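You operate a simulated robot arm through the tools that you are given. There is no shell and no other tool. Be economical: measure what you need, move in short steps, check, and stop when the job is done.

You run a simulated two-armed robot. Do the job below in one go: nothing can be reset, and whatever is moved stays where it is left.

## Task
Take the grey cloth from the beige table and lay it out flat on the teal table.
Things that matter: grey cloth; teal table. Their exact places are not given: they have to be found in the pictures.

Only the result counts: the job must be done as asked and must still hold three seconds after the hand-in. Knocking over, shifting, dropping, spilling or breaking anything else fails it. Flat cloth is picked up by pressing the open fingertips on it (5 to 10 N) and closing them slowly along it; thin cloth reads only 2 to 8 mm in the jaws.

## Robot
Two 7-joint arms with two-finger grippers on one trunk, on a base that drives. Base frame: it is fixed to the floor where the robot stands at the start and does not move with it; the origin is under the middle of the robot, x ahead of it, y to its left, z up; the surface under the hand at the start is at about z = 0.8. Units: m, rad, N and s.
The left shoulder is at the start at [0.025, 0.158, 1.307], the right one opposite. With the tool pointing down near the work surface each hand reaches from about 0.1 to 0.68 m from the robot's upright axis, wherever it stands, measured 20 degrees to its own side. Places, roughly: teal table [-1.1, -0.3, 0.8]. Payload 2.45 kg a hand.
Tool frame (each hand has its own): the origin (TCP) lies between the finger pads and is the grasp point; the fingertips stand 0.026 m ahead of it; z points along the fingers, y is the line along which they close. Largest opening 0.096 m; the body of the gripper starts 0.069 m behind the TCP.
Orientation is that of the tool frame in the base frame, as a unit quaternion [w, x, y, z]. With the fingers straight down and closing along the base's y, the tool's x points along the base's -x, its y along +y and its z along -z.

## Interface
- The arms move only by the tool drive_tool. It takes "left_targets", "right_targets" or both (then of equal length, played together; a hand with none holds still); each is a list of rows, each a list of 7 numbers: the finger opening in m, from 0 to 0.096, then the shift along the tool's x, y, z in m, then the turn, a rotation vector about the tool's x, y, z in rad. In form: [[claw, tx, ty, tz, ax, ay, az], ...]. A call has 1 to 8 rows; each row is the pose to reach, as a shift and turn from the pose commanded when the call began, along the tool's axes at that moment. A row lasts 0.2 s, in which the tool goes at most 0.05 m and 0.15 rad; a call with a longer step from one row to the next is refused whole, and so is a gripper value outside its range. Where a pose cannot be reached the arm comes as near as it can. A force on the tool above 40 N (or 10 N above the force at the start of the call, whichever is more), or a blocked arm, ends the call early, and 0.2 s more pass. The fingers move at their own pace and stop on an object; they squeeze with about 21 N. The grip force told is the motor's: it shows also when the fingers shut on nothing. Time passes only in rows, and 0.2 s behind the last, so rows that repeat a pose let the fingers close. It gives the time, the measured TCP pose, the force on the tool (base axes), the opening and the grip force at its end, in the units of the frame above (readings bear some noise), with the torque about the TCP (base axes, N m) and any sound that the robot's microphone picked up.
- Cameras (640 x 400 px; columns grow to the right, rows downward): "scene" is now at [0.0135, -0.0726, 1.7649]; the picture's right is [-0.95, -0.31, 0.00], its down [-0.29, 0.89, -0.36] and it looks along [0.11, -0.34, -0.93] (base axes); focal length 214 px, centre (320, 200). "left" rides on the left gripper at [0.082, -0.003, -0.098] in its tool frame; the picture's right is [0.04, 1.00, 0.00], its down [-0.73, 0.03, -0.68] and it looks along [-0.68, 0.03, 0.73] (tool axes); focal length 256 px, centre (320, 200). "right" rides on the right gripper at [0.082, 0.003, -0.098] in its tool frame; the picture's right is [-0.04, 1.00, 0.00], its down [-0.73, -0.03, -0.68] and it looks along [-0.68, -0.03, 0.73] (tool axes); focal length 256 px, centre (320, 200).
- camera(camera): a new picture of that camera. It takes no simulated time.
- move_column(by): slides the trunk up (or, below 0, down) by that many m; the arms and the scene camera ride with it, the base frame stays. It gives what a move gives, with no picture.
- drive_base(legs): drives the robot by 1 to 6 legs, each [ahead, left, turn to the left] in m, m and rad, along the robot's own axes; the way and the turn of a leg run together, so that a leg with both is an arc; at most 1.5 m and 3.142 rad a leg. The arms and the cameras ride along, it lands a little off, and it stops where it bumps. It gives what a move gives.
- head_to(pan, tilt): turns the head with the scene camera to pan (to the left, within 2.094 rad either way) and tilt (down, from -0.506 to 1.204), counted from straight ahead of the robot. It gives what a move gives.
- probe_pixels(camera, pixels): for up to 12 pixels [column, row] of the newest picture of that camera ("zoom" is the newest enlarged one), the place [x, y, z] in the base frame of the surface seen there, good to about 0.003 m, but the place of the scene camera against the robot may be out by one fixed shift of up to 0.025 m in any direction. It takes no simulated time.
- enlarge(camera, box): a new picture of the part [left, top, right, bottom] of that camera's present view, enlarged. It takes no simulated time.
- job_done(): hands the job in; it is judged then, once.

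Keep the steps short. Do not move on a guess: measure, check each grasp and each placing, and mend mistakes. In all there are 80 turns and 78 pictures (those below and enlarged ones count). Leave the grippers open and the arms clear of the work at the hand-in unless told otherwise, and finish with a single line.

The tools are called after ">>>" by a JSON object that holds its "api" and its "payload". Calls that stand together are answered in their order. drive_tool: Moves the arms, as the interface text tells. Its arguments: {"type":"object","properties":{"left_targets":{"type":"array","items":{"type":"array","items":{"type":"number"}}},"right_targets":{"type":"array","items":{"type":"array","items":{"type":"number"}}}},"required":[]} The other tools are called the same way: move_column (by) slides the trunk up or down; drive_base (legs) drives the base; head_to (pan, tilt) turns the head that bears the scene camera; camera (camera) takes a picture; probe_pixels (camera, pixels) gives the place of the surface under pixels of a picture; enlarge (camera, box) takes an enlarged picture of a part of a camera's view; job_done () hands the job in.

At the start:

```text
clock: 0.0
left_position: [0.4485, -0.0723, 1.0398]
left_ee_rot: [-0.001, -0.001, 1.0, 0.001]
left_force: [-0.1, 0.4, -0.4]
left_ft_torque: [0.0, 0.01, -0.03]
left_grip_width: 0.0963
left_finger_force: 0.0
right_position: [0.3527, -0.3862, 1.0479]
right_ee_rot: [-0.001, 0.0, 1.0, 0.0]
right_force: [-0.6, 0.2, 0.3]
right_ft_torque: [-0.03, -0.02, 0.03]
right_grip_width: 0.096
right_finger_force: 0.0
trunk travel left (down, up): [-0.475, 0.092]
robot x, y, heading: [-0.0004, -0.0018, -0.003]
head pan, tilt: [-1.258, 1.201]
```

scene: 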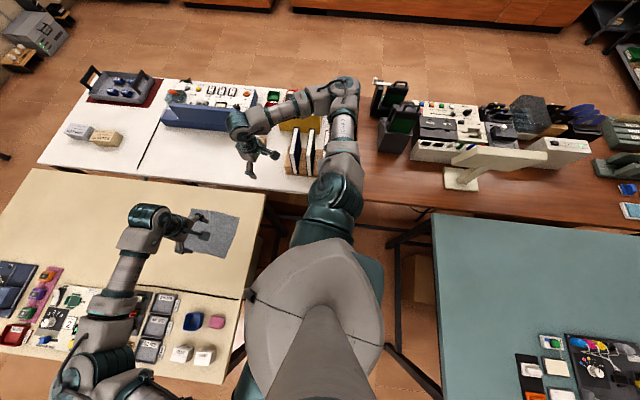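
right: 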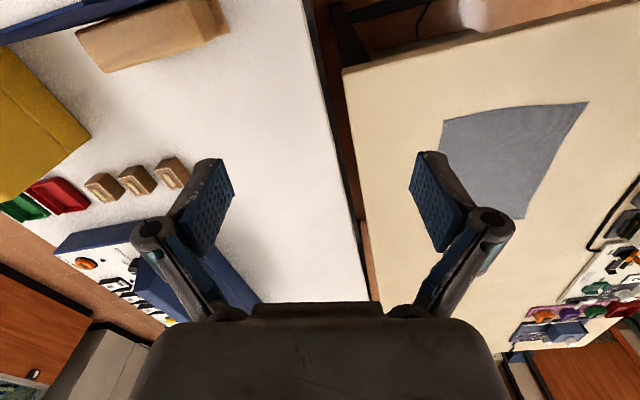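
left: 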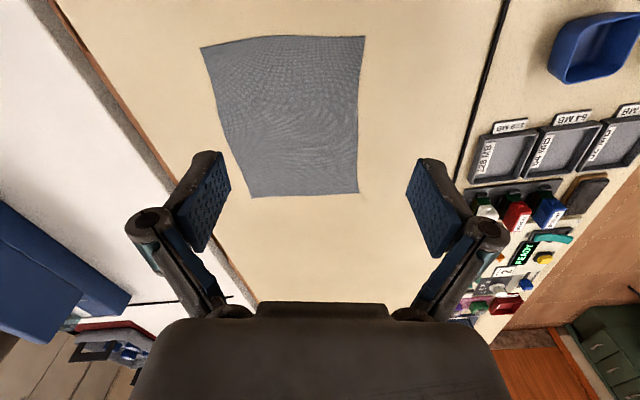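

I see the grey cloth in the left picture with corners at about (201,47), (365,37), (358,193) and (252,197). I'll probe these, and the teal table in the scene picture.

>>> {"api": "probe_pixels", "payload": {"camera": "left", "pixels": [[204, 50], [362, 40], [356, 190], [254, 194], [300, 120], [420, 100], [490, 40], [260, 290]]}}

>>> {"api": "probe_pixels", "payload": {"camera": "scene", "pixels": [[190, 212], [238, 217], [225, 256], [186, 250], [436, 218], [500, 300], [600, 280], [440, 360], [520, 355], [545, 340], [630, 240], [480, 390]]}}

```text
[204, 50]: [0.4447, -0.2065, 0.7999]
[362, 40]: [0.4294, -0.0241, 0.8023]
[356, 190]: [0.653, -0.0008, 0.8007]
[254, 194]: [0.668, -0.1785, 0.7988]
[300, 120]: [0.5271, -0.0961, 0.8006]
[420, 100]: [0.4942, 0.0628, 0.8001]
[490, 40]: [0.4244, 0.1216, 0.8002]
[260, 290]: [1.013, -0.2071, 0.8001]
```

```text
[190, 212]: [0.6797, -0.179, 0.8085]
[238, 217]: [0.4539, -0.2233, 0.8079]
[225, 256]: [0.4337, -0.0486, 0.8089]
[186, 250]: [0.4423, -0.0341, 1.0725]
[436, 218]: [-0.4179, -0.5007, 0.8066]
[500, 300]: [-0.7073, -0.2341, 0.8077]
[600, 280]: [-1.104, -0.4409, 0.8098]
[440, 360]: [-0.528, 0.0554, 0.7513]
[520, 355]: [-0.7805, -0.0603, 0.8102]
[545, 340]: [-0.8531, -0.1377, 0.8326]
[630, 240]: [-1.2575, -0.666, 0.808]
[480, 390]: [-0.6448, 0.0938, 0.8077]
```

The cloth lies at z≈0.80. Its near edge (toward the robot) runs from (0.445,-0.207) to (0.429,-0.024) and it reaches out to x≈0.66. The teal table is free around (-0.65,-0.35). The plan is to pinch the two near corners, one hand on each. First I'll bring both hands above them with the openings narrowed.

>>> {"api": "drive_tool", "payload": {"left_targets": [[0.04, 0, 0.01, 0, 0, 0, 0], [0.04, 0, 0.03, 0, 0, 0, 0], [0.04, 0, 0.03, 0.03, 0, 0, 0], [0.04, 0, 0.03, 0.065, 0, 0, 0], [0.04, 0, 0.03, 0.1, 0, 0, 0], [0.04, 0, 0.03, 0.135, 0, 0, 0], [0.04, 0, 0.03, 0.17, 0, 0, 0], [0.04, 0, 0.03, 0.17, 0, 0, 0]], "right_targets": [[0.04, -0.02, 0.04, 0, 0, 0, 0], [0.04, -0.04, 0.08, 0.0, 0, 0, 0], [0.04, -0.06, 0.12, 0.02, 0, 0, 0], [0.04, -0.08, 0.155, 0.05, 0, 0, 0], [0.04, -0.1, 0.185, 0.085, 0, 0, 0], [0.04, -0.107, 0.2, 0.13, 0, 0, 0], [0.04, -0.107, 0.2, 0.178, 0, 0, 0], [0.04, -0.107, 0.2, 0.178, 0, 0, 0]]}}

>>> {"api": "camera", "payload": {"camera": "left"}}

>>> {"api": "camera", "payload": {"camera": "right"}}

```text
refused: row 4 steps farther than a row can; nothing moved
```

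```text
74 pictures are left
```

left: 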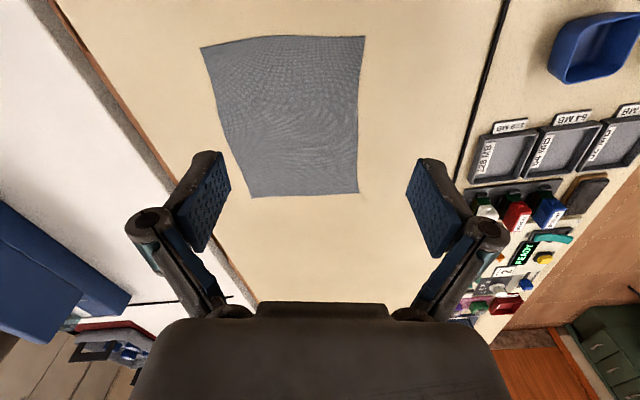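

```text
73 pictures are left
```

right: 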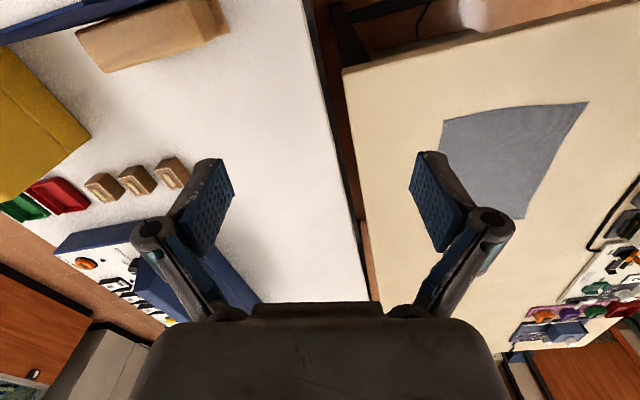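

The call was refused because one row stepped too far. I'll send the same move with smaller steps.

>>> {"api": "drive_tool", "payload": {"left_targets": [[0.04, 0, 0.015, 0, 0, 0, 0], [0.04, 0, 0.03, 0, 0, 0, 0], [0.04, 0, 0.03, 0.02, 0, 0, 0], [0.04, 0, 0.03, 0.04, 0, 0, 0], [0.04, 0, 0.03, 0.06, 0, 0, 0], [0.04, 0, 0.03, 0.08, 0, 0, 0], [0.04, 0, 0.03, 0.1, 0, 0, 0], [0.04, 0, 0.03, 0.12, 0, 0, 0]], "right_targets": [[0.04, -0.018, 0.033, 0, 0, 0, 0], [0.04, -0.036, 0.066, 0.01, 0, 0, 0], [0.04, -0.054, 0.099, 0.03, 0, 0, 0], [0.04, -0.072, 0.132, 0.05, 0, 0, 0], [0.04, -0.09, 0.165, 0.07, 0, 0, 0], [0.04, -0.107, 0.195, 0.09, 0, 0, 0], [0.04, -0.107, 0.2, 0.11, 0, 0, 0], [0.04, -0.107, 0.2, 0.128, 0, 0, 0]]}}

>>> {"api": "camera", "payload": {"camera": "left"}}

>>> {"api": "camera", "payload": {"camera": "right"}}

```text
clock: 1.8
left_position: [0.4439, -0.0414, 0.9206]
left_ee_rot: [0.0, 0.0, 1.0, 0.0]
left_force: [-0.2, 0.0, 0.7]
left_ft_torque: [0.02, -0.02, -0.02]
left_grip_width: 0.0397
left_finger_force: 0.1
right_position: [0.4575, -0.1834, 0.9209]
right_ee_rot: [0.0, 0.001, 1.0, 0.001]
right_force: [0.3, 0.5, 0.4]
right_ft_torque: [0.02, -0.01, -0.02]
right_grip_width: 0.0399
right_finger_force: 0.1
trunk travel left (down, up): [-0.475, 0.092]
robot x, y, heading: [-0.0036, 0.0027, 0.001]
head pan, tilt: [-1.258, 1.201]
```

```text
72 pictures are left
```

left: 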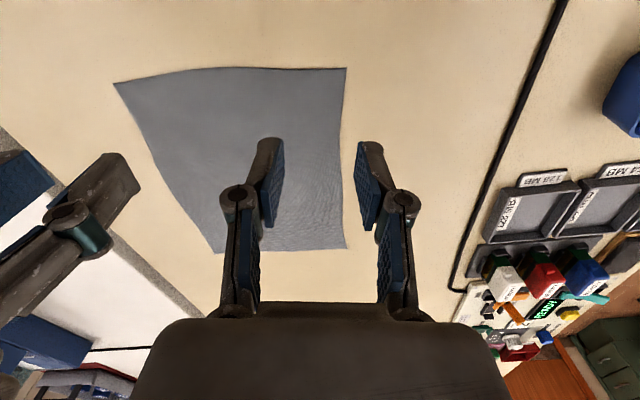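

```text
71 pictures are left
```

right: 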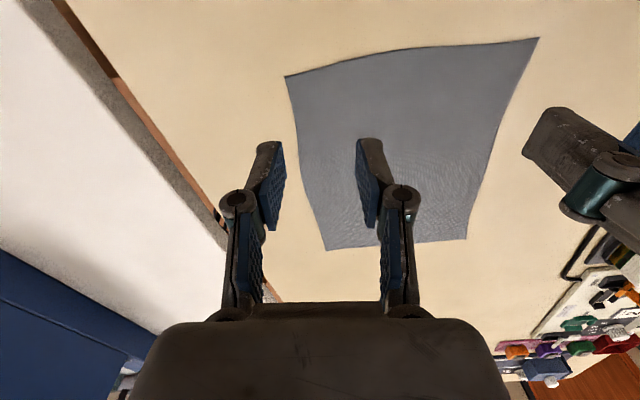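

Both hands sit right above the corners: the projected touch points come to about (324,95) in the left picture and (317,95) in the right. I'll narrow the openings to 0.034 and go down to just above the cloth.

>>> {"api": "drive_tool", "payload": {"left_targets": [[0.034, 0, -0.005, 0.02, 0, 0, 0], [0.034, 0, -0.005, 0.04, 0, 0, 0], [0.034, 0, -0.005, 0.06, 0, 0, 0], [0.034, 0, -0.005, 0.075, 0, 0, 0], [0.034, 0, -0.005, 0.085, 0, 0, 0], [0.034, 0, -0.005, 0.09, 0, 0, 0]], "right_targets": [[0.034, 0, 0, 0.02, 0, 0, 0], [0.034, 0, 0, 0.04, 0, 0, 0], [0.034, 0, 0, 0.06, 0, 0, 0], [0.034, 0, 0, 0.075, 0, 0, 0], [0.034, 0, 0, 0.085, 0, 0, 0], [0.034, 0, 0, 0.09, 0, 0, 0]]}}

>>> {"api": "camera", "payload": {"camera": "left"}}

>>> {"api": "camera", "payload": {"camera": "right"}}

```text
clock: 3.2
left_position: [0.446, -0.0464, 0.8308]
left_ee_rot: [0.001, -0.001, 1.0, -0.001]
left_force: [-0.4, -1.6, 0.0]
left_ft_torque: [0.01, -0.02, 0.03]
left_grip_width: 0.034
left_finger_force: 0.0
right_position: [0.4574, -0.1839, 0.8316]
right_ee_rot: [0.002, -0.001, 1.0, 0.0]
right_force: [-0.2, 0.2, 0.7]
right_ft_torque: [0.01, -0.04, 0.02]
right_grip_width: 0.0338
right_finger_force: 0.0
trunk travel left (down, up): [-0.475, 0.092]
robot x, y, heading: [-0.0004, 0.0013, -0.004]
head pan, tilt: [-1.258, 1.201]
```

```text
70 pictures are left
```

left: 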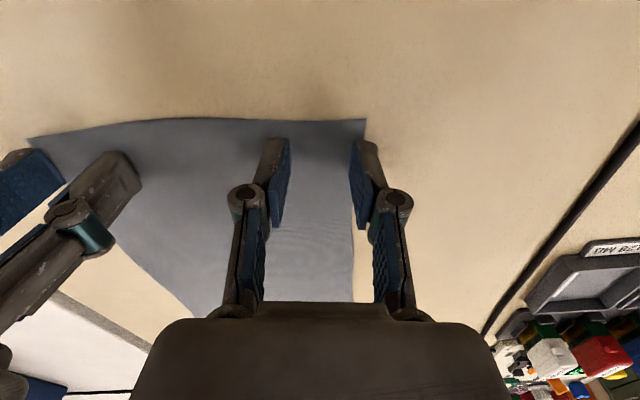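

```text
69 pictures are left
```

right: 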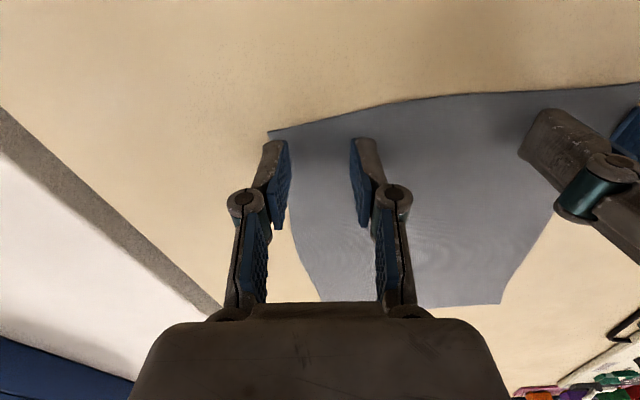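

The outer fingers sit right on the side edges of the cloth. I'll shift each hand 6 mm inward, narrow to 0.028 and press down gently.

>>> {"api": "drive_tool", "payload": {"left_targets": [[0.028, 0, -0.006, 0, 0, 0, 0], [0.028, 0, -0.006, 0.003, 0, 0, 0], [0.028, 0, -0.006, 0.006, 0, 0, 0], [0.028, 0, -0.006, 0.007, 0, 0, 0]], "right_targets": [[0.028, 0, 0.006, 0, 0, 0, 0], [0.028, 0, 0.006, 0.003, 0, 0, 0], [0.028, 0, 0.006, 0.006, 0, 0, 0], [0.028, 0, 0.006, 0.007, 0, 0, 0]]}}

```text
clock: 4.2
left_position: [0.4441, -0.0504, 0.8268]
left_ee_rot: [0.003, 0.0, 1.0, -0.001]
left_force: [3.1, -0.5, 14.5]
left_ft_torque: [0.01, 0.0, 0.01]
left_grip_width: 0.029
left_finger_force: 0.3
right_position: [0.4581, -0.1782, 0.8267]
right_ee_rot: [0.002, 0.0, 1.0, 0.001]
right_force: [-0.6, 0.0, 22.3]
right_ft_torque: [-0.25, 0.1, 0.03]
right_grip_width: 0.0273
right_finger_force: 0.1
trunk travel left (down, up): [-0.475, 0.092]
robot x, y, heading: [0.0033, 0.0011, -0.001]
head pan, tilt: [-1.258, 1.201]
```

Forces read 14.5 N left and 22 N right, which is too hard. I'll ease off slightly and then close slowly.

>>> {"api": "drive_tool", "payload": {"left_targets": [[0.028, 0, 0, -0.0015, 0, 0, 0], [0.024, 0, 0, -0.0015, 0, 0, 0], [0.02, 0, 0, -0.0015, 0, 0, 0], [0.016, 0, 0, -0.0015, 0, 0, 0], [0.012, 0, 0, -0.0015, 0, 0, 0], [0.008, 0, 0, -0.0015, 0, 0, 0], [0.003, 0, 0, -0.0015, 0, 0, 0], [0.0, 0, 0, -0.0015, 0, 0, 0]], "right_targets": [[0.028, 0, 0, -0.003, 0, 0, 0], [0.024, 0, 0, -0.003, 0, 0, 0], [0.02, 0, 0, -0.003, 0, 0, 0], [0.016, 0, 0, -0.003, 0, 0, 0], [0.012, 0, 0, -0.003, 0, 0, 0], [0.008, 0, 0, -0.003, 0, 0, 0], [0.003, 0, 0, -0.003, 0, 0, 0], [0.0, 0, 0, -0.003, 0, 0, 0]]}}

>>> {"api": "camera", "payload": {"camera": "left"}}

>>> {"api": "camera", "payload": {"camera": "right"}}

```text
clock: 6.0
left_position: [0.4439, -0.0526, 0.8272]
left_ee_rot: [0.0, 0.0, 1.0, -0.001]
left_force: [-2.4, -1.6, 20.0]
left_ft_torque: [-0.01, 0.04, 0.01]
left_grip_width: 0.0023
left_finger_force: 21.5
right_position: [0.4559, -0.1776, 0.8287]
right_ee_rot: [0.001, 0.0, 1.0, -0.001]
right_force: [1.2, 1.0, 0.3]
right_ft_torque: [0.01, 0.0, 0.01]
right_grip_width: 0.0
right_finger_force: 20.8
trunk travel left (down, up): [-0.475, 0.092]
robot x, y, heading: [0.0023, -0.0005, -0.001]
head pan, tilt: [-1.258, 1.201]
```

```text
68 pictures are left
```

left: 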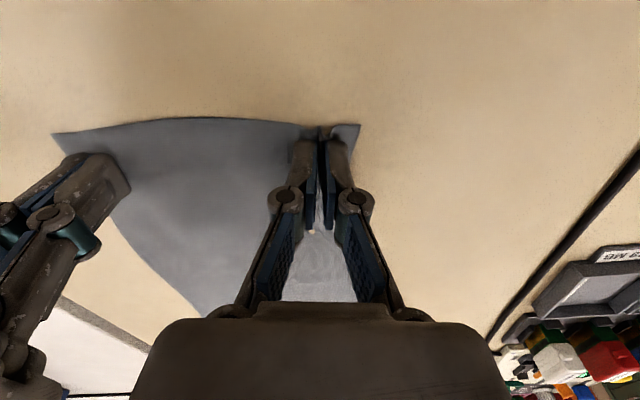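

```text
67 pictures are left
```

right: 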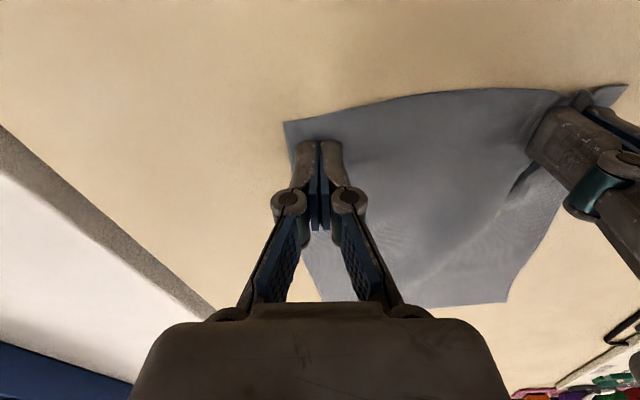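

The left hand holds the cloth, at 2.3 mm with a visible fold. The right hand closed on nothing at 0 N. I'll reopen the right and try again, pressing a little deeper.

>>> {"api": "drive_tool", "payload": {"right_targets": [[0.03, 0, 0.0, -0.004, 0, 0, 0], [0.03, 0, 0.0, -0.001, 0, 0, 0], [0.03, 0, 0.0, 0.0015, 0, 0, 0], [0.03, 0, 0.0, 0.0022, 0, 0, 0]]}}

```text
clock: 7.0
left_position: [0.443, -0.0505, 0.8266]
left_ee_rot: [0.002, 0.0, 1.0, 0.0]
left_force: [0.1, -3.6, 12.9]
left_ft_torque: [-0.05, 0.01, 0.0]
left_grip_width: 0.0023
left_finger_force: 20.3
right_position: [0.4582, -0.1765, 0.8269]
right_ee_rot: [0.002, 0.0, 1.0, 0.0]
right_force: [-1.6, -1.0, 12.8]
right_ft_torque: [0.03, 0.06, 0.02]
right_grip_width: 0.0309
right_finger_force: 0.3
trunk travel left (down, up): [-0.475, 0.092]
robot x, y, heading: [0.0013, -0.0002, -0.004]
head pan, tilt: [-1.258, 1.201]
```

The press is 12.8 N on the right. Now I'll close slowly at this depth.

>>> {"api": "drive_tool", "payload": {"right_targets": [[0.026, 0, 0, 0, 0, 0, 0], [0.022, 0, 0, 0, 0, 0, 0], [0.018, 0, 0, 0, 0, 0, 0], [0.014, 0, 0, 0, 0, 0, 0], [0.01, 0, 0, 0, 0, 0, 0], [0.006, 0, 0, 0, 0, 0, 0], [0.002, 0, 0, 0, 0, 0, 0], [0.0, 0, 0, 0, 0, 0, 0]]}}

>>> {"api": "camera", "payload": {"camera": "right"}}

```text
clock: 8.8
left_position: [0.4431, -0.051, 0.8268]
left_ee_rot: [0.002, 0.0, 1.0, -0.002]
left_force: [1.5, -9.7, 5.8]
left_ft_torque: [-0.25, 0.0, -0.02]
left_grip_width: 0.0023
left_finger_force: 21.0
right_position: [0.4573, -0.1758, 0.8286]
right_ee_rot: [0.002, 0.0, 1.0, 0.0]
right_force: [-1.3, 12.6, 19.8]
right_ft_torque: [0.4, 0.01, 0.02]
right_grip_width: 0.0023
right_finger_force: 20.7
trunk travel left (down, up): [-0.475, 0.092]
robot x, y, heading: [-0.0007, -0.0009, -0.002]
head pan, tilt: [-1.258, 1.201]
```

```text
66 pictures are left
```

right: 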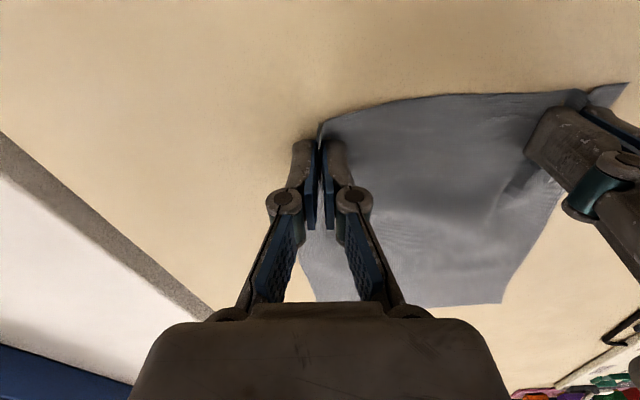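

Both hands now read 2.3 mm, so both are gripping. I'll take out the sideways tension and lift slowly.

>>> {"api": "drive_tool", "payload": {"left_targets": [[0, 0, -0.003, -0.01, 0, 0, 0], [0, 0, -0.003, -0.03, 0, 0, 0], [0, 0, -0.003, -0.05, 0, 0, 0], [0, 0, -0.003, -0.08, 0, 0, 0], [0, 0, -0.003, -0.11, 0, 0, 0], [0, 0, -0.003, -0.14, 0, 0, 0], [0, 0, -0.003, -0.17, 0, 0, 0], [0, 0, -0.003, -0.2, 0, 0, 0]], "right_targets": [[0, 0, 0.003, -0.01, 0, 0, 0], [0, 0, 0.003, -0.03, 0, 0, 0], [0, 0, 0.003, -0.05, 0, 0, 0], [0, 0, 0.003, -0.08, 0, 0, 0], [0, 0, 0.003, -0.11, 0, 0, 0], [0, 0, 0.003, -0.14, 0, 0, 0], [0, 0, 0.003, -0.17, 0, 0, 0], [0, 0, 0.003, -0.2, 0, 0, 0]]}}

>>> {"api": "camera", "payload": {"camera": "left"}}

>>> {"api": "camera", "payload": {"camera": "right"}}

>>> {"api": "camera", "payload": {"camera": "scene"}}

```text
clock: 10.6
left_position: [0.4455, -0.0542, 1.0276]
left_ee_rot: [0.0, 0.0, 1.0, -0.001]
left_force: [-0.4, -0.5, -0.9]
left_ft_torque: [0.0, -0.02, 0.03]
left_grip_width: 0.0011
left_finger_force: 17.9
right_position: [0.4555, -0.1758, 1.0251]
right_ee_rot: [0.0, 0.001, 1.0, -0.001]
right_force: [0.5, 0.0, 1.1]
right_ft_torque: [0.0, 0.02, -0.01]
right_grip_width: 0.0031
right_finger_force: 26.3
trunk travel left (down, up): [-0.475, 0.092]
robot x, y, heading: [-0.0024, -0.0015, 0.0]
head pan, tilt: [-1.258, 1.201]
```

```text
65 pictures are left
```

left: 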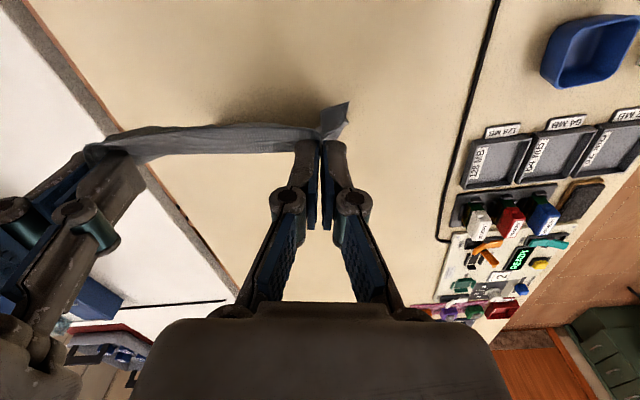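

```text
64 pictures are left
```

right: 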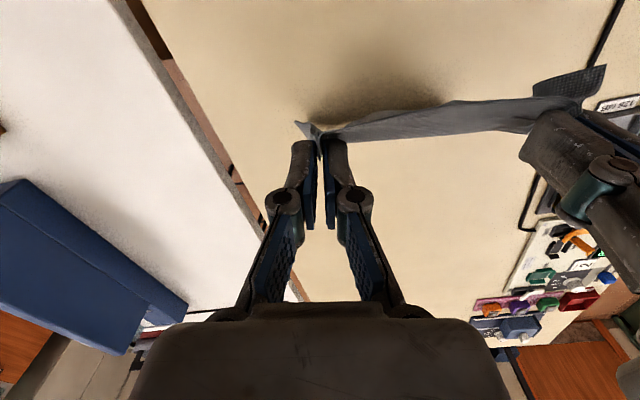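

```text
63 pictures are left
```

scene: 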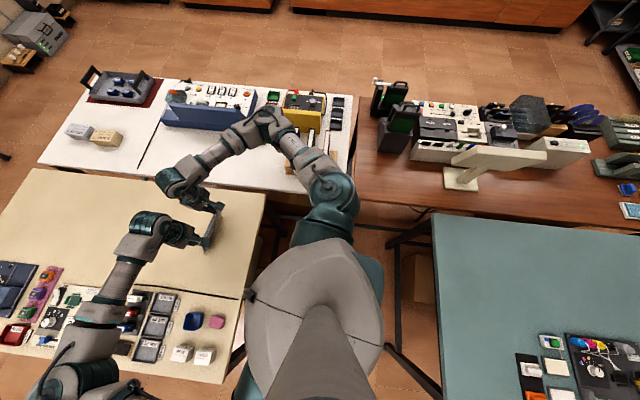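

Both are holding and the cloth hangs between the hands. I'll raise the trunk for clearance, then look to the left and to the right to choose the way round.

>>> {"api": "move_column", "payload": {"by": 0.09}}

>>> {"api": "head_to", "payload": {"pan": 1.6, "tilt": 0.9}}

>>> {"api": "camera", "payload": {"camera": "scene"}}

>>> {"api": "head_to", "payload": {"pan": -1.6, "tilt": 0.9}}

>>> {"api": "camera", "payload": {"camera": "scene"}}

```text
clock: 11.8
left_position: [0.4448, -0.0536, 1.1143]
left_ee_rot: [0.0, 0.0, 1.0, 0.001]
left_force: [0.9, -1.0, 0.4]
left_ft_torque: [-0.03, 0.01, 0.0]
left_grip_width: 0.0013
left_finger_force: 21.7
right_position: [0.4588, -0.175, 1.1155]
right_ee_rot: [0.0, 0.0, 1.0, -0.001]
right_force: [1.4, 0.3, -0.3]
right_ft_torque: [-0.03, 0.0, 0.01]
right_grip_width: 0.0038
right_finger_force: 25.3
trunk travel left (down, up): [-0.565, 0.002]
robot x, y, heading: [0.0003, 0.0004, -0.002]
head pan, tilt: [-1.258, 1.201]
```

```text
clock: 14.4
left_position: [0.4438, -0.0536, 1.1165]
left_ee_rot: [0.001, 0.0, 1.0, 0.0]
left_force: [0.8, -0.7, 1.0]
left_ft_torque: [-0.04, 0.03, 0.02]
left_grip_width: 0.001
left_finger_force: 19.5
right_position: [0.4574, -0.1745, 1.1154]
right_ee_rot: [0.001, 0.0, 1.0, 0.0]
right_force: [0.3, -1.0, 0.8]
right_ft_torque: [-0.04, 0.04, 0.0]
right_grip_width: 0.0013
right_finger_force: 20.5
trunk travel left (down, up): [-0.565, 0.002]
robot x, y, heading: [0.0028, -0.0013, 0.0]
head pan, tilt: [1.6, 0.901]
```

```text
62 pictures are left
```

scene: 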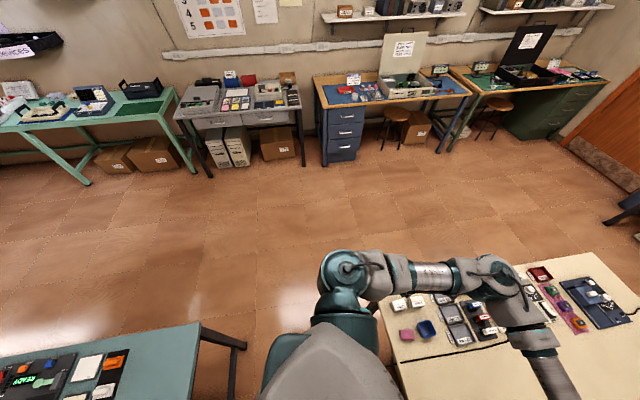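

```text
clock: 17.1
left_position: [0.4444, -0.0539, 1.1156]
left_ee_rot: [0.001, 0.001, 1.0, 0.0]
left_force: [-0.6, 0.9, 1.1]
left_ft_torque: [0.0, -0.02, -0.01]
left_grip_width: 0.0007
left_finger_force: 18.8
right_position: [0.458, -0.1743, 1.1135]
right_ee_rot: [0.002, 0.0, 1.0, -0.001]
right_force: [0.0, -0.1, -1.1]
right_ft_torque: [-0.01, -0.02, 0.0]
right_grip_width: 0.0037
right_finger_force: 23.6
trunk travel left (down, up): [-0.565, 0.002]
robot x, y, heading: [-0.0007, 0.0022, -0.003]
head pan, tilt: [-1.6, 0.901]
```

```text
61 pictures are left
```

scene: 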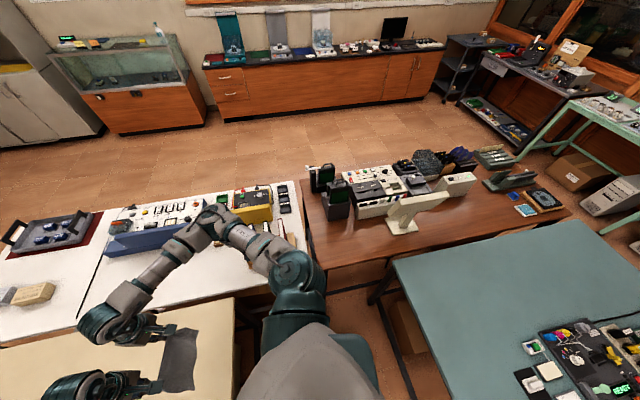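

The left side is open floor, so I'll turn left. First I'll raise the hands 8 cm more so the hanging cloth clears the trays.

>>> {"api": "drive_tool", "payload": {"left_targets": [[0, 0, 0, -0.02, 0, 0, 0], [0, 0, 0, -0.05, 0, 0, 0], [0, 0, 0, -0.08, 0, 0, 0]], "right_targets": [[0, 0, 0, -0.02, 0, 0, 0], [0, 0, 0, -0.05, 0, 0, 0], [0, 0, 0, -0.08, 0, 0, 0]]}}

>>> {"api": "drive_base", "payload": {"legs": [[0, 0, 0.8], [0, 0, 0.77]]}}

>>> {"api": "head_to", "payload": {"pan": 0.4, "tilt": 1.0}}

>>> {"api": "camera", "payload": {"camera": "scene"}}

```text
clock: 17.9
left_position: [0.4415, -0.0532, 1.1951]
left_ee_rot: [0.001, 0.001, 1.0, 0.0]
left_force: [-0.5, -1.7, 0.7]
left_ft_torque: [-0.01, 0.0, 0.04]
left_grip_width: 0.0016
left_finger_force: 23.4
right_position: [0.458, -0.1733, 1.1959]
right_ee_rot: [0.0, -0.001, 1.0, 0.0]
right_force: [-0.5, 0.3, 2.0]
right_ft_torque: [-0.03, -0.03, -0.02]
right_grip_width: 0.0011
right_finger_force: 21.2
trunk travel left (down, up): [-0.565, 0.002]
robot x, y, heading: [-0.0031, -0.0016, -0.0]
head pan, tilt: [-1.6, 0.901]
```

```text
clock: 20.6
left_position: [0.3357, 0.2804, 1.1994]
left_ee_rot: [0.004, -0.396, 0.918, 0.001]
left_force: [0.6, 0.4, 1.3]
left_ft_torque: [0.0, 0.01, 0.0]
left_grip_width: 0.0012
left_finger_force: 21.1
right_position: [0.4314, 0.2078, 1.1973]
right_ee_rot: [0.004, -0.396, 0.918, 0.001]
right_force: [-0.1, 0.7, -0.4]
right_ft_torque: [0.03, 0.05, -0.02]
right_grip_width: 0.0023
right_finger_force: 18.5
trunk travel left (down, up): [-0.565, 0.002]
robot x, y, heading: [-0.0026, -0.0001, 0.815]
head pan, tilt: [-1.6, 0.901]
stopped in leg 2: the robot was blocked; the commanded pose is now the measured one
```

```text
clock: 22.6
left_position: [0.3362, 0.2803, 1.1974]
left_ee_rot: [0.004, -0.396, 0.918, 0.001]
left_force: [0.4, -0.4, -0.2]
left_ft_torque: [-0.02, -0.02, 0.02]
left_grip_width: 0.0009
left_finger_force: 19.3
right_position: [0.4313, 0.2088, 1.196]
right_ee_rot: [0.004, -0.396, 0.918, 0.001]
right_force: [-0.2, -0.6, 2.8]
right_ft_torque: [-0.05, 0.01, -0.01]
right_grip_width: 0.001
right_finger_force: 19.9
trunk travel left (down, up): [-0.565, 0.002]
robot x, y, heading: [-0.0026, -0.0012, 0.814]
head pan, tilt: [0.4, 1.0]
```

```text
60 pictures are left
```

scene: 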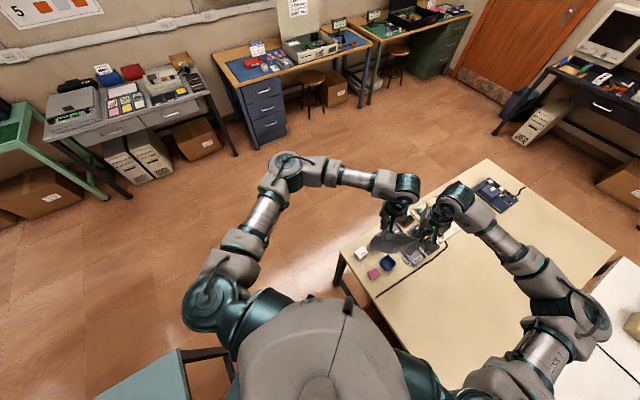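

The turn was blocked at 0.81 rad, probably by the base against the beige table. The floor toward +y is open, so I'll back a little away from the beige table, drive out along the aisle and turn there.

>>> {"api": "drive_base", "payload": {"legs": [[-0.055, 0.058, 0], [0.58, 0.55, 0]]}}

>>> {"api": "camera", "payload": {"camera": "scene"}}

```text
clock: 27.6
left_position: [0.2861, 1.0742, 1.1971]
left_ee_rot: [0.0, -0.396, 0.918, 0.011]
left_force: [-0.8, -1.4, 0.0]
left_ft_torque: [0.1, -0.08, -0.01]
left_grip_width: 0.0014
left_finger_force: 23.7
right_position: [0.3837, 1.0033, 1.1951]
right_ee_rot: [0.001, -0.395, 0.918, 0.01]
right_force: [0.2, 0.9, -0.6]
right_ft_torque: [0.03, 0.05, 0.01]
right_grip_width: 0.003
right_finger_force: 21.1
trunk travel left (down, up): [-0.565, 0.002]
robot x, y, heading: [-0.0707, 0.8146, 0.816]
head pan, tilt: [0.4, 1.0]
```

```text
59 pictures are left
```

scene: 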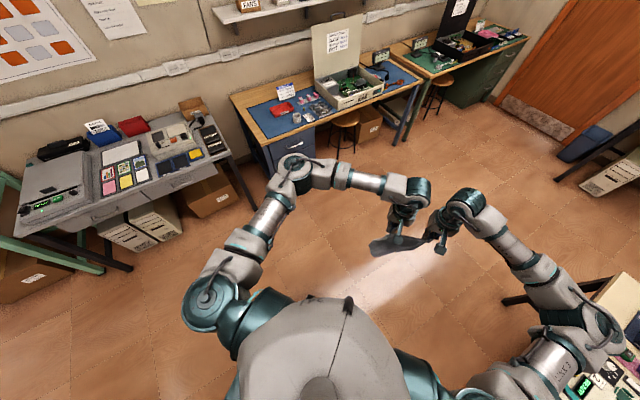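

We are clear of the tables. Now I'll turn to face -x and look ahead.

>>> {"api": "drive_base", "payload": {"legs": [[0, 0, 1.2], [0, 0, 1.125]]}}

>>> {"api": "head_to", "payload": {"pan": 0.7, "tilt": 0.9}}

>>> {"api": "camera", "payload": {"camera": "scene"}}

```text
clock: 33.8
left_position: [-0.4982, 0.9443, 1.1954]
left_ee_rot: [0.026, 1.0, -0.008, -0.006]
left_force: [1.9, 2.3, 0.0]
left_ft_torque: [-0.13, 0.09, 0.02]
left_grip_width: 0.0023
left_finger_force: 19.7
right_position: [-0.5126, 1.0655, 1.1882]
right_ee_rot: [0.025, 1.0, -0.009, -0.005]
right_force: [-0.2, 2.8, -2.1]
right_ft_torque: [-0.3, -0.04, -0.02]
right_grip_width: 0.0025
right_finger_force: 19.2
trunk travel left (down, up): [-0.565, 0.002]
robot x, y, heading: [-0.0708, 0.8225, 3.132]
head pan, tilt: [0.4, 1.0]
```

```text
clock: 34.6
left_position: [-0.4915, 0.9235, 1.1997]
left_ee_rot: [0.013, 1.0, -0.009, -0.008]
left_force: [1.3, 1.3, 1.1]
left_ft_torque: [0.02, 0.09, 0.02]
left_grip_width: 0.0021
left_finger_force: 19.3
right_position: [-0.5091, 1.0432, 1.1971]
right_ee_rot: [0.012, 1.0, -0.01, -0.007]
right_force: [-0.5, 0.5, 0.9]
right_ft_torque: [0.04, -0.02, -0.01]
right_grip_width: 0.0009
right_finger_force: 18.7
trunk travel left (down, up): [-0.565, 0.002]
robot x, y, heading: [-0.0691, 0.8245, 3.13]
head pan, tilt: [0.7, 0.901]
```

```text
58 pictures are left
```

scene: 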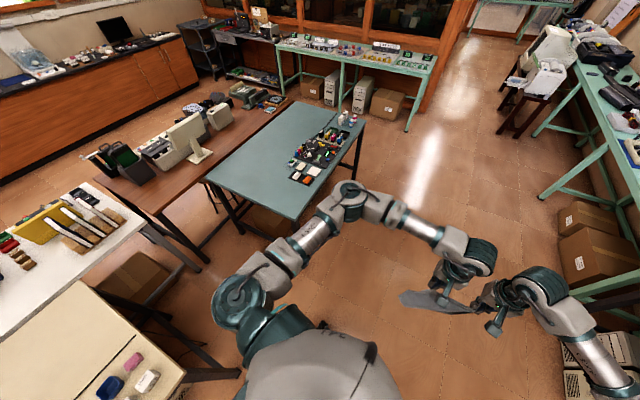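

I can see the whole teal table. I'll probe its corners, the things on it, and the beige table's near edge.

>>> {"api": "probe_pixels", "payload": {"camera": "scene", "pixels": [[291, 217], [210, 182], [298, 103], [362, 121], [293, 178], [306, 183], [298, 150], [250, 180], [185, 368], [75, 285], [195, 190], [175, 215]]}}

>>> {"api": "enlarge", "payload": {"camera": "scene", "box": [180, 90, 400, 228]}}

```text
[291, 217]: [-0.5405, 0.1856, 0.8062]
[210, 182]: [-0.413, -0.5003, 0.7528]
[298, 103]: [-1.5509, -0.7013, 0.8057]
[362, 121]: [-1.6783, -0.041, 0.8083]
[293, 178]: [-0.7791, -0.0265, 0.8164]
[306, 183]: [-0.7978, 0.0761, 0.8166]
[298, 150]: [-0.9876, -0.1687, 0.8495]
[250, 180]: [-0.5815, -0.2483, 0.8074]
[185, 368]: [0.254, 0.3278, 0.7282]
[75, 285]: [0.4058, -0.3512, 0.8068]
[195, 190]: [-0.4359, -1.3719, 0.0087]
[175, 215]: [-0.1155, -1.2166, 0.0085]
```

```text
2.90 times, centred on (290, 159) of scene
```

zoom: 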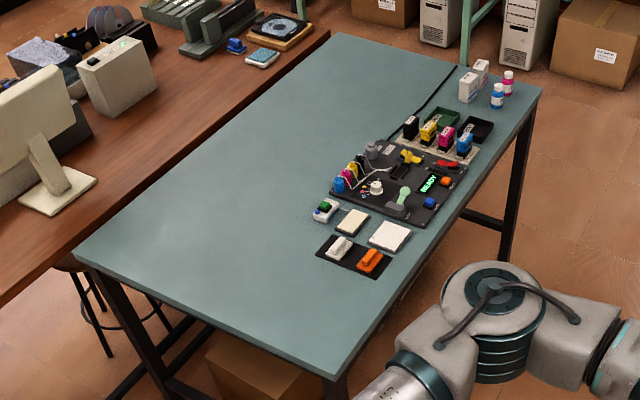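

The teal table's near edge runs from (-0.54,0.19) to (-0.41,-0.50), which turns it about 0.17 rad. The things on it all lie at x<-0.75, y>-0.2. I'll drive into the aisle and turn to square up, aiming to put the cloth's centre near (-0.62,-0.22).

>>> {"api": "drive_base", "payload": {"legs": [[0.05, 0.96, 0], [0, 0, 0.18]]}}

>>> {"api": "head_to", "payload": {"pan": 0.0, "tilt": 1.0}}

>>> {"api": "camera", "payload": {"camera": "scene"}}

```text
clock: 40.3
left_position: [-0.5545, -0.181, 1.2007]
left_ee_rot: [-0.003, 0.997, 0.08, -0.009]
left_force: [-1.3, 0.8, -2.0]
left_ft_torque: [0.04, -0.02, 0.01]
left_grip_width: 0.0012
left_finger_force: 20.2
right_position: [-0.5899, -0.0651, 1.2012]
right_ee_rot: [-0.004, 0.997, 0.08, -0.006]
right_force: [0.4, -2.9, -1.7]
right_ft_torque: [0.05, 0.02, -0.04]
right_grip_width: 0.0033
right_finger_force: 25.7
trunk travel left (down, up): [-0.565, 0.002]
robot x, y, heading: [-0.1274, -0.1561, -2.979]
head pan, tilt: [0.7, 0.901]
```

```text
clock: 41.4
left_position: [-0.5548, -0.1332, 1.203]
left_ee_rot: [0.016, 0.997, 0.08, -0.01]
left_force: [-0.7, -0.3, 1.0]
left_ft_torque: [0.07, -0.01, 0.04]
left_grip_width: 0.0009
left_finger_force: 18.7
right_position: [-0.5925, -0.0178, 1.1996]
right_ee_rot: [0.014, 0.997, 0.081, -0.008]
right_force: [0.1, -0.8, 2.0]
right_ft_torque: [0.02, -0.05, 0.0]
right_grip_width: 0.0018
right_finger_force: 23.3
trunk travel left (down, up): [-0.565, 0.002]
robot x, y, heading: [-0.1285, -0.1531, -2.978]
head pan, tilt: [0.0, 1.0]
```

```text
56 pictures are left
```

scene: 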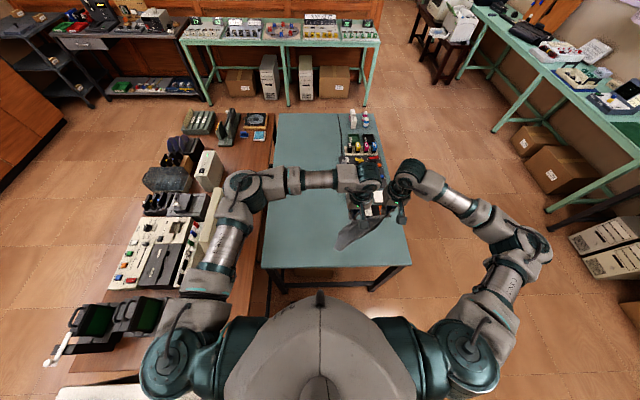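

The left elbow is above the brown table, near the white stand at about (213,225). I'll check heights there before lowering.

>>> {"api": "probe_pixels", "payload": {"camera": "scene", "pixels": [[213, 205], [210, 222], [206, 170], [225, 240], [205, 275], [230, 195], [240, 185], [178, 295], [350, 240], [365, 205], [272, 262], [407, 258]]}}

>>> {"api": "enlarge", "payload": {"camera": "scene", "box": [150, 110, 430, 300]}}

```text
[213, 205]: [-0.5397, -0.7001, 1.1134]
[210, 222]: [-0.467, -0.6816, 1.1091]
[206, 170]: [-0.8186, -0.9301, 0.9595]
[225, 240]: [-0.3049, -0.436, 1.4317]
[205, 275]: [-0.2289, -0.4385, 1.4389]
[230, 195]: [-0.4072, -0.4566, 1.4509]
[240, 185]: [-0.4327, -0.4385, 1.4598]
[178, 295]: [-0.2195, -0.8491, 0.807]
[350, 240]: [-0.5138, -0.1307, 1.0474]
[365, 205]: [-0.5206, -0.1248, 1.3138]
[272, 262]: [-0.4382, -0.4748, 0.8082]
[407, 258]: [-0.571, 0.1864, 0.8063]
```

```text
2.11 times, centred on (290, 205) of scene
```

zoom: 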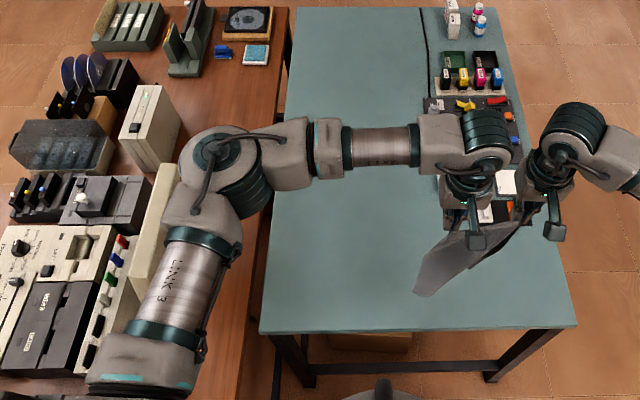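

The white stand tops out at z≈1.11 around (-0.5,-0.68). The left elbow is at y≈-0.45 with its top at z≈1.45, so there is room if I lower with the arms and not the trunk. I'll lay the cloth pulling toward the robot, the same way round as it was gripped. First I'll move both hands 0.10 left and 0.16 ahead at this height.

>>> {"api": "drive_tool", "payload": {"left_targets": [[0, 0, 0.02, 0, 0, 0, 0], [0, 0, 0.045, 0, 0, 0, 0], [0, -0.02, 0.07, 0, 0, 0, 0], [0, -0.05, 0.09, 0, 0, 0, 0], [0, -0.08, 0.1, 0, 0, 0, 0], [0, -0.11, 0.1, 0, 0, 0, 0], [0, -0.14, 0.1, 0, 0, 0, 0], [0, -0.16, 0.1, 0, 0, 0, 0]], "right_targets": [[0, 0, 0.02, 0, 0, 0, 0], [0, 0, 0.045, 0, 0, 0, 0], [0, -0.02, 0.07, 0, 0, 0, 0], [0, -0.05, 0.09, 0, 0, 0, 0], [0, -0.08, 0.1, 0, 0, 0, 0], [0, -0.11, 0.1, 0, 0, 0, 0], [0, -0.14, 0.1, 0, 0, 0, 0], [0, -0.16, 0.1, 0, 0, 0, 0]]}}

>>> {"api": "camera", "payload": {"camera": "scene"}}

>>> {"api": "camera", "payload": {"camera": "right"}}

```text
clock: 43.4
left_position: [-0.6926, -0.2684, 1.2102]
left_ee_rot: [0.017, 0.997, 0.08, -0.01]
left_force: [0.9, 1.0, -0.5]
left_ft_torque: [0.02, -0.02, 0.01]
left_grip_width: 0.0018
left_finger_force: 23.4
right_position: [-0.7295, -0.152, 1.2069]
right_ee_rot: [0.017, 0.996, 0.081, -0.009]
right_force: [1.3, -2.4, 0.3]
right_ft_torque: [0.01, 0.02, -0.02]
right_grip_width: 0.0028
right_finger_force: 24.5
trunk travel left (down, up): [-0.565, 0.002]
robot x, y, heading: [-0.1253, -0.1682, -2.981]
head pan, tilt: [0.0, 1.0]
stopped in row 8 (left hand): the arm was blocked; the commanded pose is now the measured one
```

```text
54 pictures are left
```

scene: 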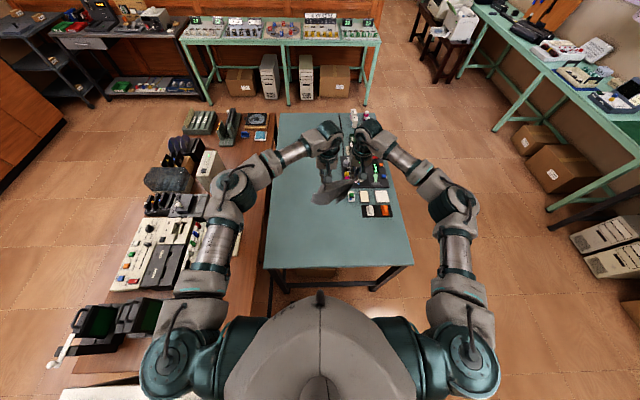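

```text
53 pictures are left
```

right: 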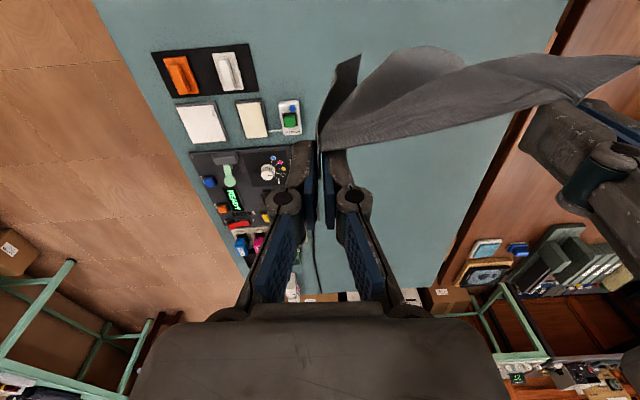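

Reach is nearly at its limit here, but both grips hold, at about fwd 0.585 from the robot's axis. I'll check where the nearest objects are relative to the landing area before lowering.

>>> {"api": "probe_pixels", "payload": {"camera": "right", "pixels": [[248, 50], [255, 92], [266, 135], [300, 103], [300, 133], [160, 55], [350, 60], [430, 60], [400, 140]]}}

>>> {"api": "enlarge", "payload": {"camera": "scene", "box": [250, 110, 430, 300]}}

```text
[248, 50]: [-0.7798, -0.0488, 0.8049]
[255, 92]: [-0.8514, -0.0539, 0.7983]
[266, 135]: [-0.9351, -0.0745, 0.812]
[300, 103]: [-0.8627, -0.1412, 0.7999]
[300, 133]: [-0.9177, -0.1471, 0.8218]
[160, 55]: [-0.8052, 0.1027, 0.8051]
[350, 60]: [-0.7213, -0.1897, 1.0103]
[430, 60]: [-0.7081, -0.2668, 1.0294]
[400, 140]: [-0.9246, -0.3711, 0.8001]
```

```text
2.11 times, centred on (340, 205) of scene
```

zoom: 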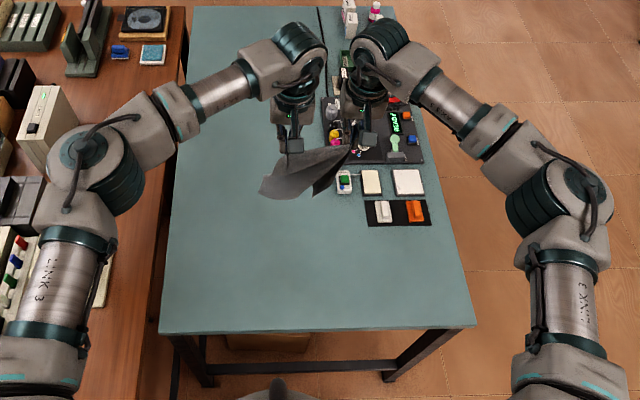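

The nearest objects stay about 0.1 m off the planned cloth edge. I'll lower both hands straight down 0.15 slowly, shifting 3 cm left for margin.

>>> {"api": "drive_tool", "payload": {"left_targets": [[0, 0, 0.005, 0.015, 0, 0, 0], [0, 0, 0.01, 0.035, 0, 0, 0], [0, 0, 0.015, 0.055, 0, 0, 0], [0, 0, 0.02, 0.075, 0, 0, 0], [0, 0, 0.025, 0.095, 0, 0, 0], [0, 0, 0.03, 0.115, 0, 0, 0], [0, 0, 0.03, 0.135, 0, 0, 0], [0, 0, 0.03, 0.15, 0, 0, 0]], "right_targets": [[0, 0, 0.005, 0.015, 0, 0, 0], [0, 0, 0.01, 0.035, 0, 0, 0], [0, 0, 0.015, 0.055, 0, 0, 0], [0, 0, 0.02, 0.075, 0, 0, 0], [0, 0, 0.025, 0.095, 0, 0, 0], [0, 0, 0.03, 0.115, 0, 0, 0], [0, 0, 0.03, 0.135, 0, 0, 0], [0, 0, 0.03, 0.15, 0, 0, 0]]}}

>>> {"api": "enlarge", "payload": {"camera": "scene", "box": [150, 110, 430, 300]}}

>>> {"api": "camera", "payload": {"camera": "right"}}

```text
clock: 45.4
left_position: [-0.6903, -0.2864, 1.0657]
left_ee_rot: [0.028, 0.996, 0.081, -0.013]
left_force: [-0.2, -0.5, 0.0]
left_ft_torque: [0.03, 0.04, 0.0]
left_grip_width: 0.0022
left_finger_force: 24.6
right_position: [-0.7252, -0.1732, 1.0586]
right_ee_rot: [0.027, 0.996, 0.083, -0.012]
right_force: [0.1, -1.2, -0.4]
right_ft_torque: [-0.17, -0.04, -0.01]
right_grip_width: 0.0021
right_finger_force: 24.9
trunk travel left (down, up): [-0.565, 0.002]
robot x, y, heading: [-0.1236, -0.1744, -2.982]
head pan, tilt: [0.0, 1.0]
stopped in row 8 (left hand): the arm was blocked; the commanded pose is now the measured one
```

```text
2.11 times, centred on (290, 205) of scene
```

zoom: 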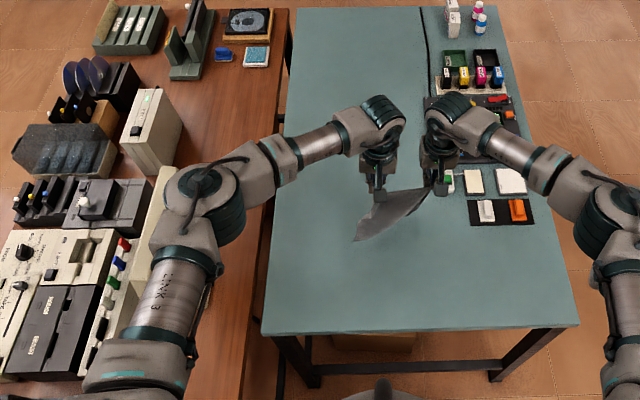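

```text
50 pictures are left
```

right: 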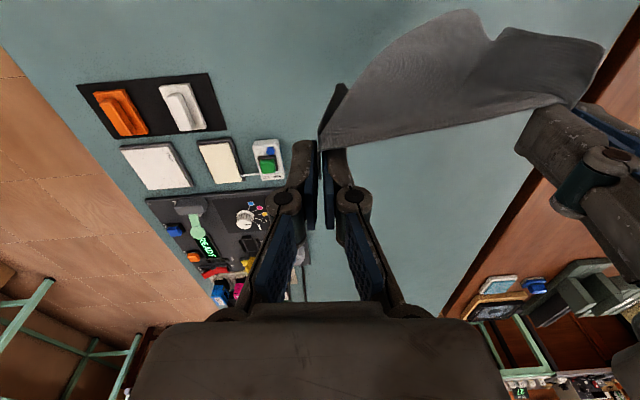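

The left arm was reported blocked, and both hands show a slight common tilt (left 7 mm higher than right). I'll check whether the left elbow is touching the stand.

>>> {"api": "probe_pixels", "payload": {"camera": "zoom", "pixels": [[200, 195], [215, 170], [225, 235], [185, 260], [160, 215], [155, 250], [172, 170], [290, 150], [380, 120], [415, 205], [375, 235], [150, 330]]}}

>>> {"api": "head_to", "payload": {"pan": 0.6, "tilt": 0.75}}

>>> {"api": "camera", "payload": {"camera": "scene"}}

```text
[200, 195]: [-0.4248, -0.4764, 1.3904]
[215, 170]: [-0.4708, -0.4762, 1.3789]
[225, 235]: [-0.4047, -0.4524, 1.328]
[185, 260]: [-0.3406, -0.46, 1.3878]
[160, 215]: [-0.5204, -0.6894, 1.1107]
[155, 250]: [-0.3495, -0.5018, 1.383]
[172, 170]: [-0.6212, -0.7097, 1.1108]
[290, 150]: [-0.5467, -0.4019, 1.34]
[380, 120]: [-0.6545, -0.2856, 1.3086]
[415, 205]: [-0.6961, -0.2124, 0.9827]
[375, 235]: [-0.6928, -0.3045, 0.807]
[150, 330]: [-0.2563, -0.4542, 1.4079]
```

```text
clock: 46.4
left_position: [-0.6929, -0.2789, 1.0633]
left_ee_rot: [0.03, 0.996, 0.081, -0.011]
left_force: [-0.4, 1.2, 1.9]
left_ft_torque: [-0.11, 0.06, -0.01]
left_grip_width: 0.0008
left_finger_force: 18.7
right_position: [-0.728, -0.1637, 1.0571]
right_ee_rot: [0.03, 0.996, 0.082, -0.011]
right_force: [-0.5, 0.4, 0.4]
right_ft_torque: [-0.1, -0.04, -0.02]
right_grip_width: 0.0013
right_finger_force: 20.8
trunk travel left (down, up): [-0.565, 0.002]
robot x, y, heading: [-0.1242, -0.1685, -2.975]
head pan, tilt: [0.6, 0.75]
```

```text
49 pictures are left
```

scene: 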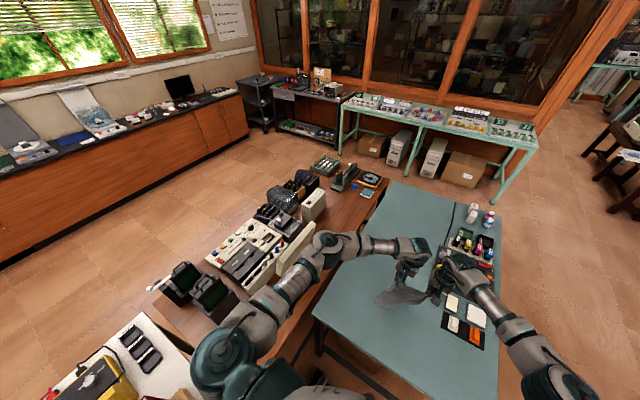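

The left elbow is well clear: its underside is around 1.25, and the stand is 1.11 high and 0.15 m to the side. The tilt is about 0.06 rad about the tool's x, the same for both hands. I'll correct it and level the two hands.

>>> {"api": "drive_tool", "payload": {"left_targets": [[0, 0, 0, 0.002, 0.02, 0, 0], [0, 0, 0, 0.004, 0.04, 0, 0], [0, 0, 0, 0.006, 0.058, 0, 0], [0, 0, 0, 0.006, 0.058, 0, 0]], "right_targets": [[0, 0, 0, 0, 0.02, 0, 0], [0, 0, 0, 0, 0.04, 0, 0], [0, 0, 0, 0, 0.058, 0, 0], [0, 0, 0, 0, 0.058, 0, 0]]}}

>>> {"api": "head_to", "payload": {"pan": 0.0, "tilt": 0.9}}

>>> {"api": "camera", "payload": {"camera": "scene"}}

```text
clock: 47.6
left_position: [-0.6947, -0.2478, 1.0605]
left_ee_rot: [0.013, 0.997, 0.079, -0.016]
left_force: [0.0, 1.9, 0.7]
left_ft_torque: [-0.18, 0.06, 0.03]
left_grip_width: 0.0009
left_finger_force: 18.4
right_position: [-0.729, -0.1331, 1.0575]
right_ee_rot: [0.011, 0.997, 0.079, -0.014]
right_force: [-1.0, 2.1, -0.6]
right_ft_torque: [-0.25, -0.13, 0.02]
right_grip_width: 0.002
right_finger_force: 24.1
trunk travel left (down, up): [-0.565, 0.002]
robot x, y, heading: [-0.1244, -0.1643, -2.984]
head pan, tilt: [0.6, 0.75]
stopped in row 4 (left hand): the arm was blocked; the commanded pose is now the measured one
```

```text
clock: 48.6
left_position: [-0.6939, -0.25, 1.0607]
left_ee_rot: [0.011, 0.997, 0.078, -0.015]
left_force: [0.3, 2.2, 0.5]
left_ft_torque: [-0.16, 0.04, -0.01]
left_grip_width: 0.0024
left_finger_force: 24.7
right_position: [-0.7284, -0.134, 1.0578]
right_ee_rot: [0.01, 0.997, 0.078, -0.014]
right_force: [0.0, 1.6, 0.1]
right_ft_torque: [-0.15, -0.09, 0.02]
right_grip_width: 0.0026
right_finger_force: 25.3
trunk travel left (down, up): [-0.565, 0.002]
robot x, y, heading: [-0.1256, -0.162, -2.982]
head pan, tilt: [0.0, 0.901]
```

```text
48 pictures are left
```

scene: 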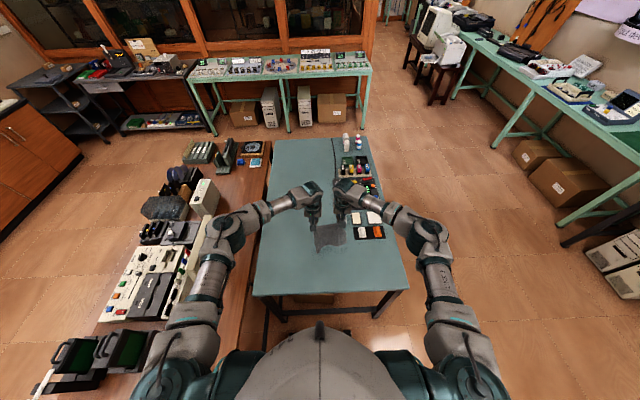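

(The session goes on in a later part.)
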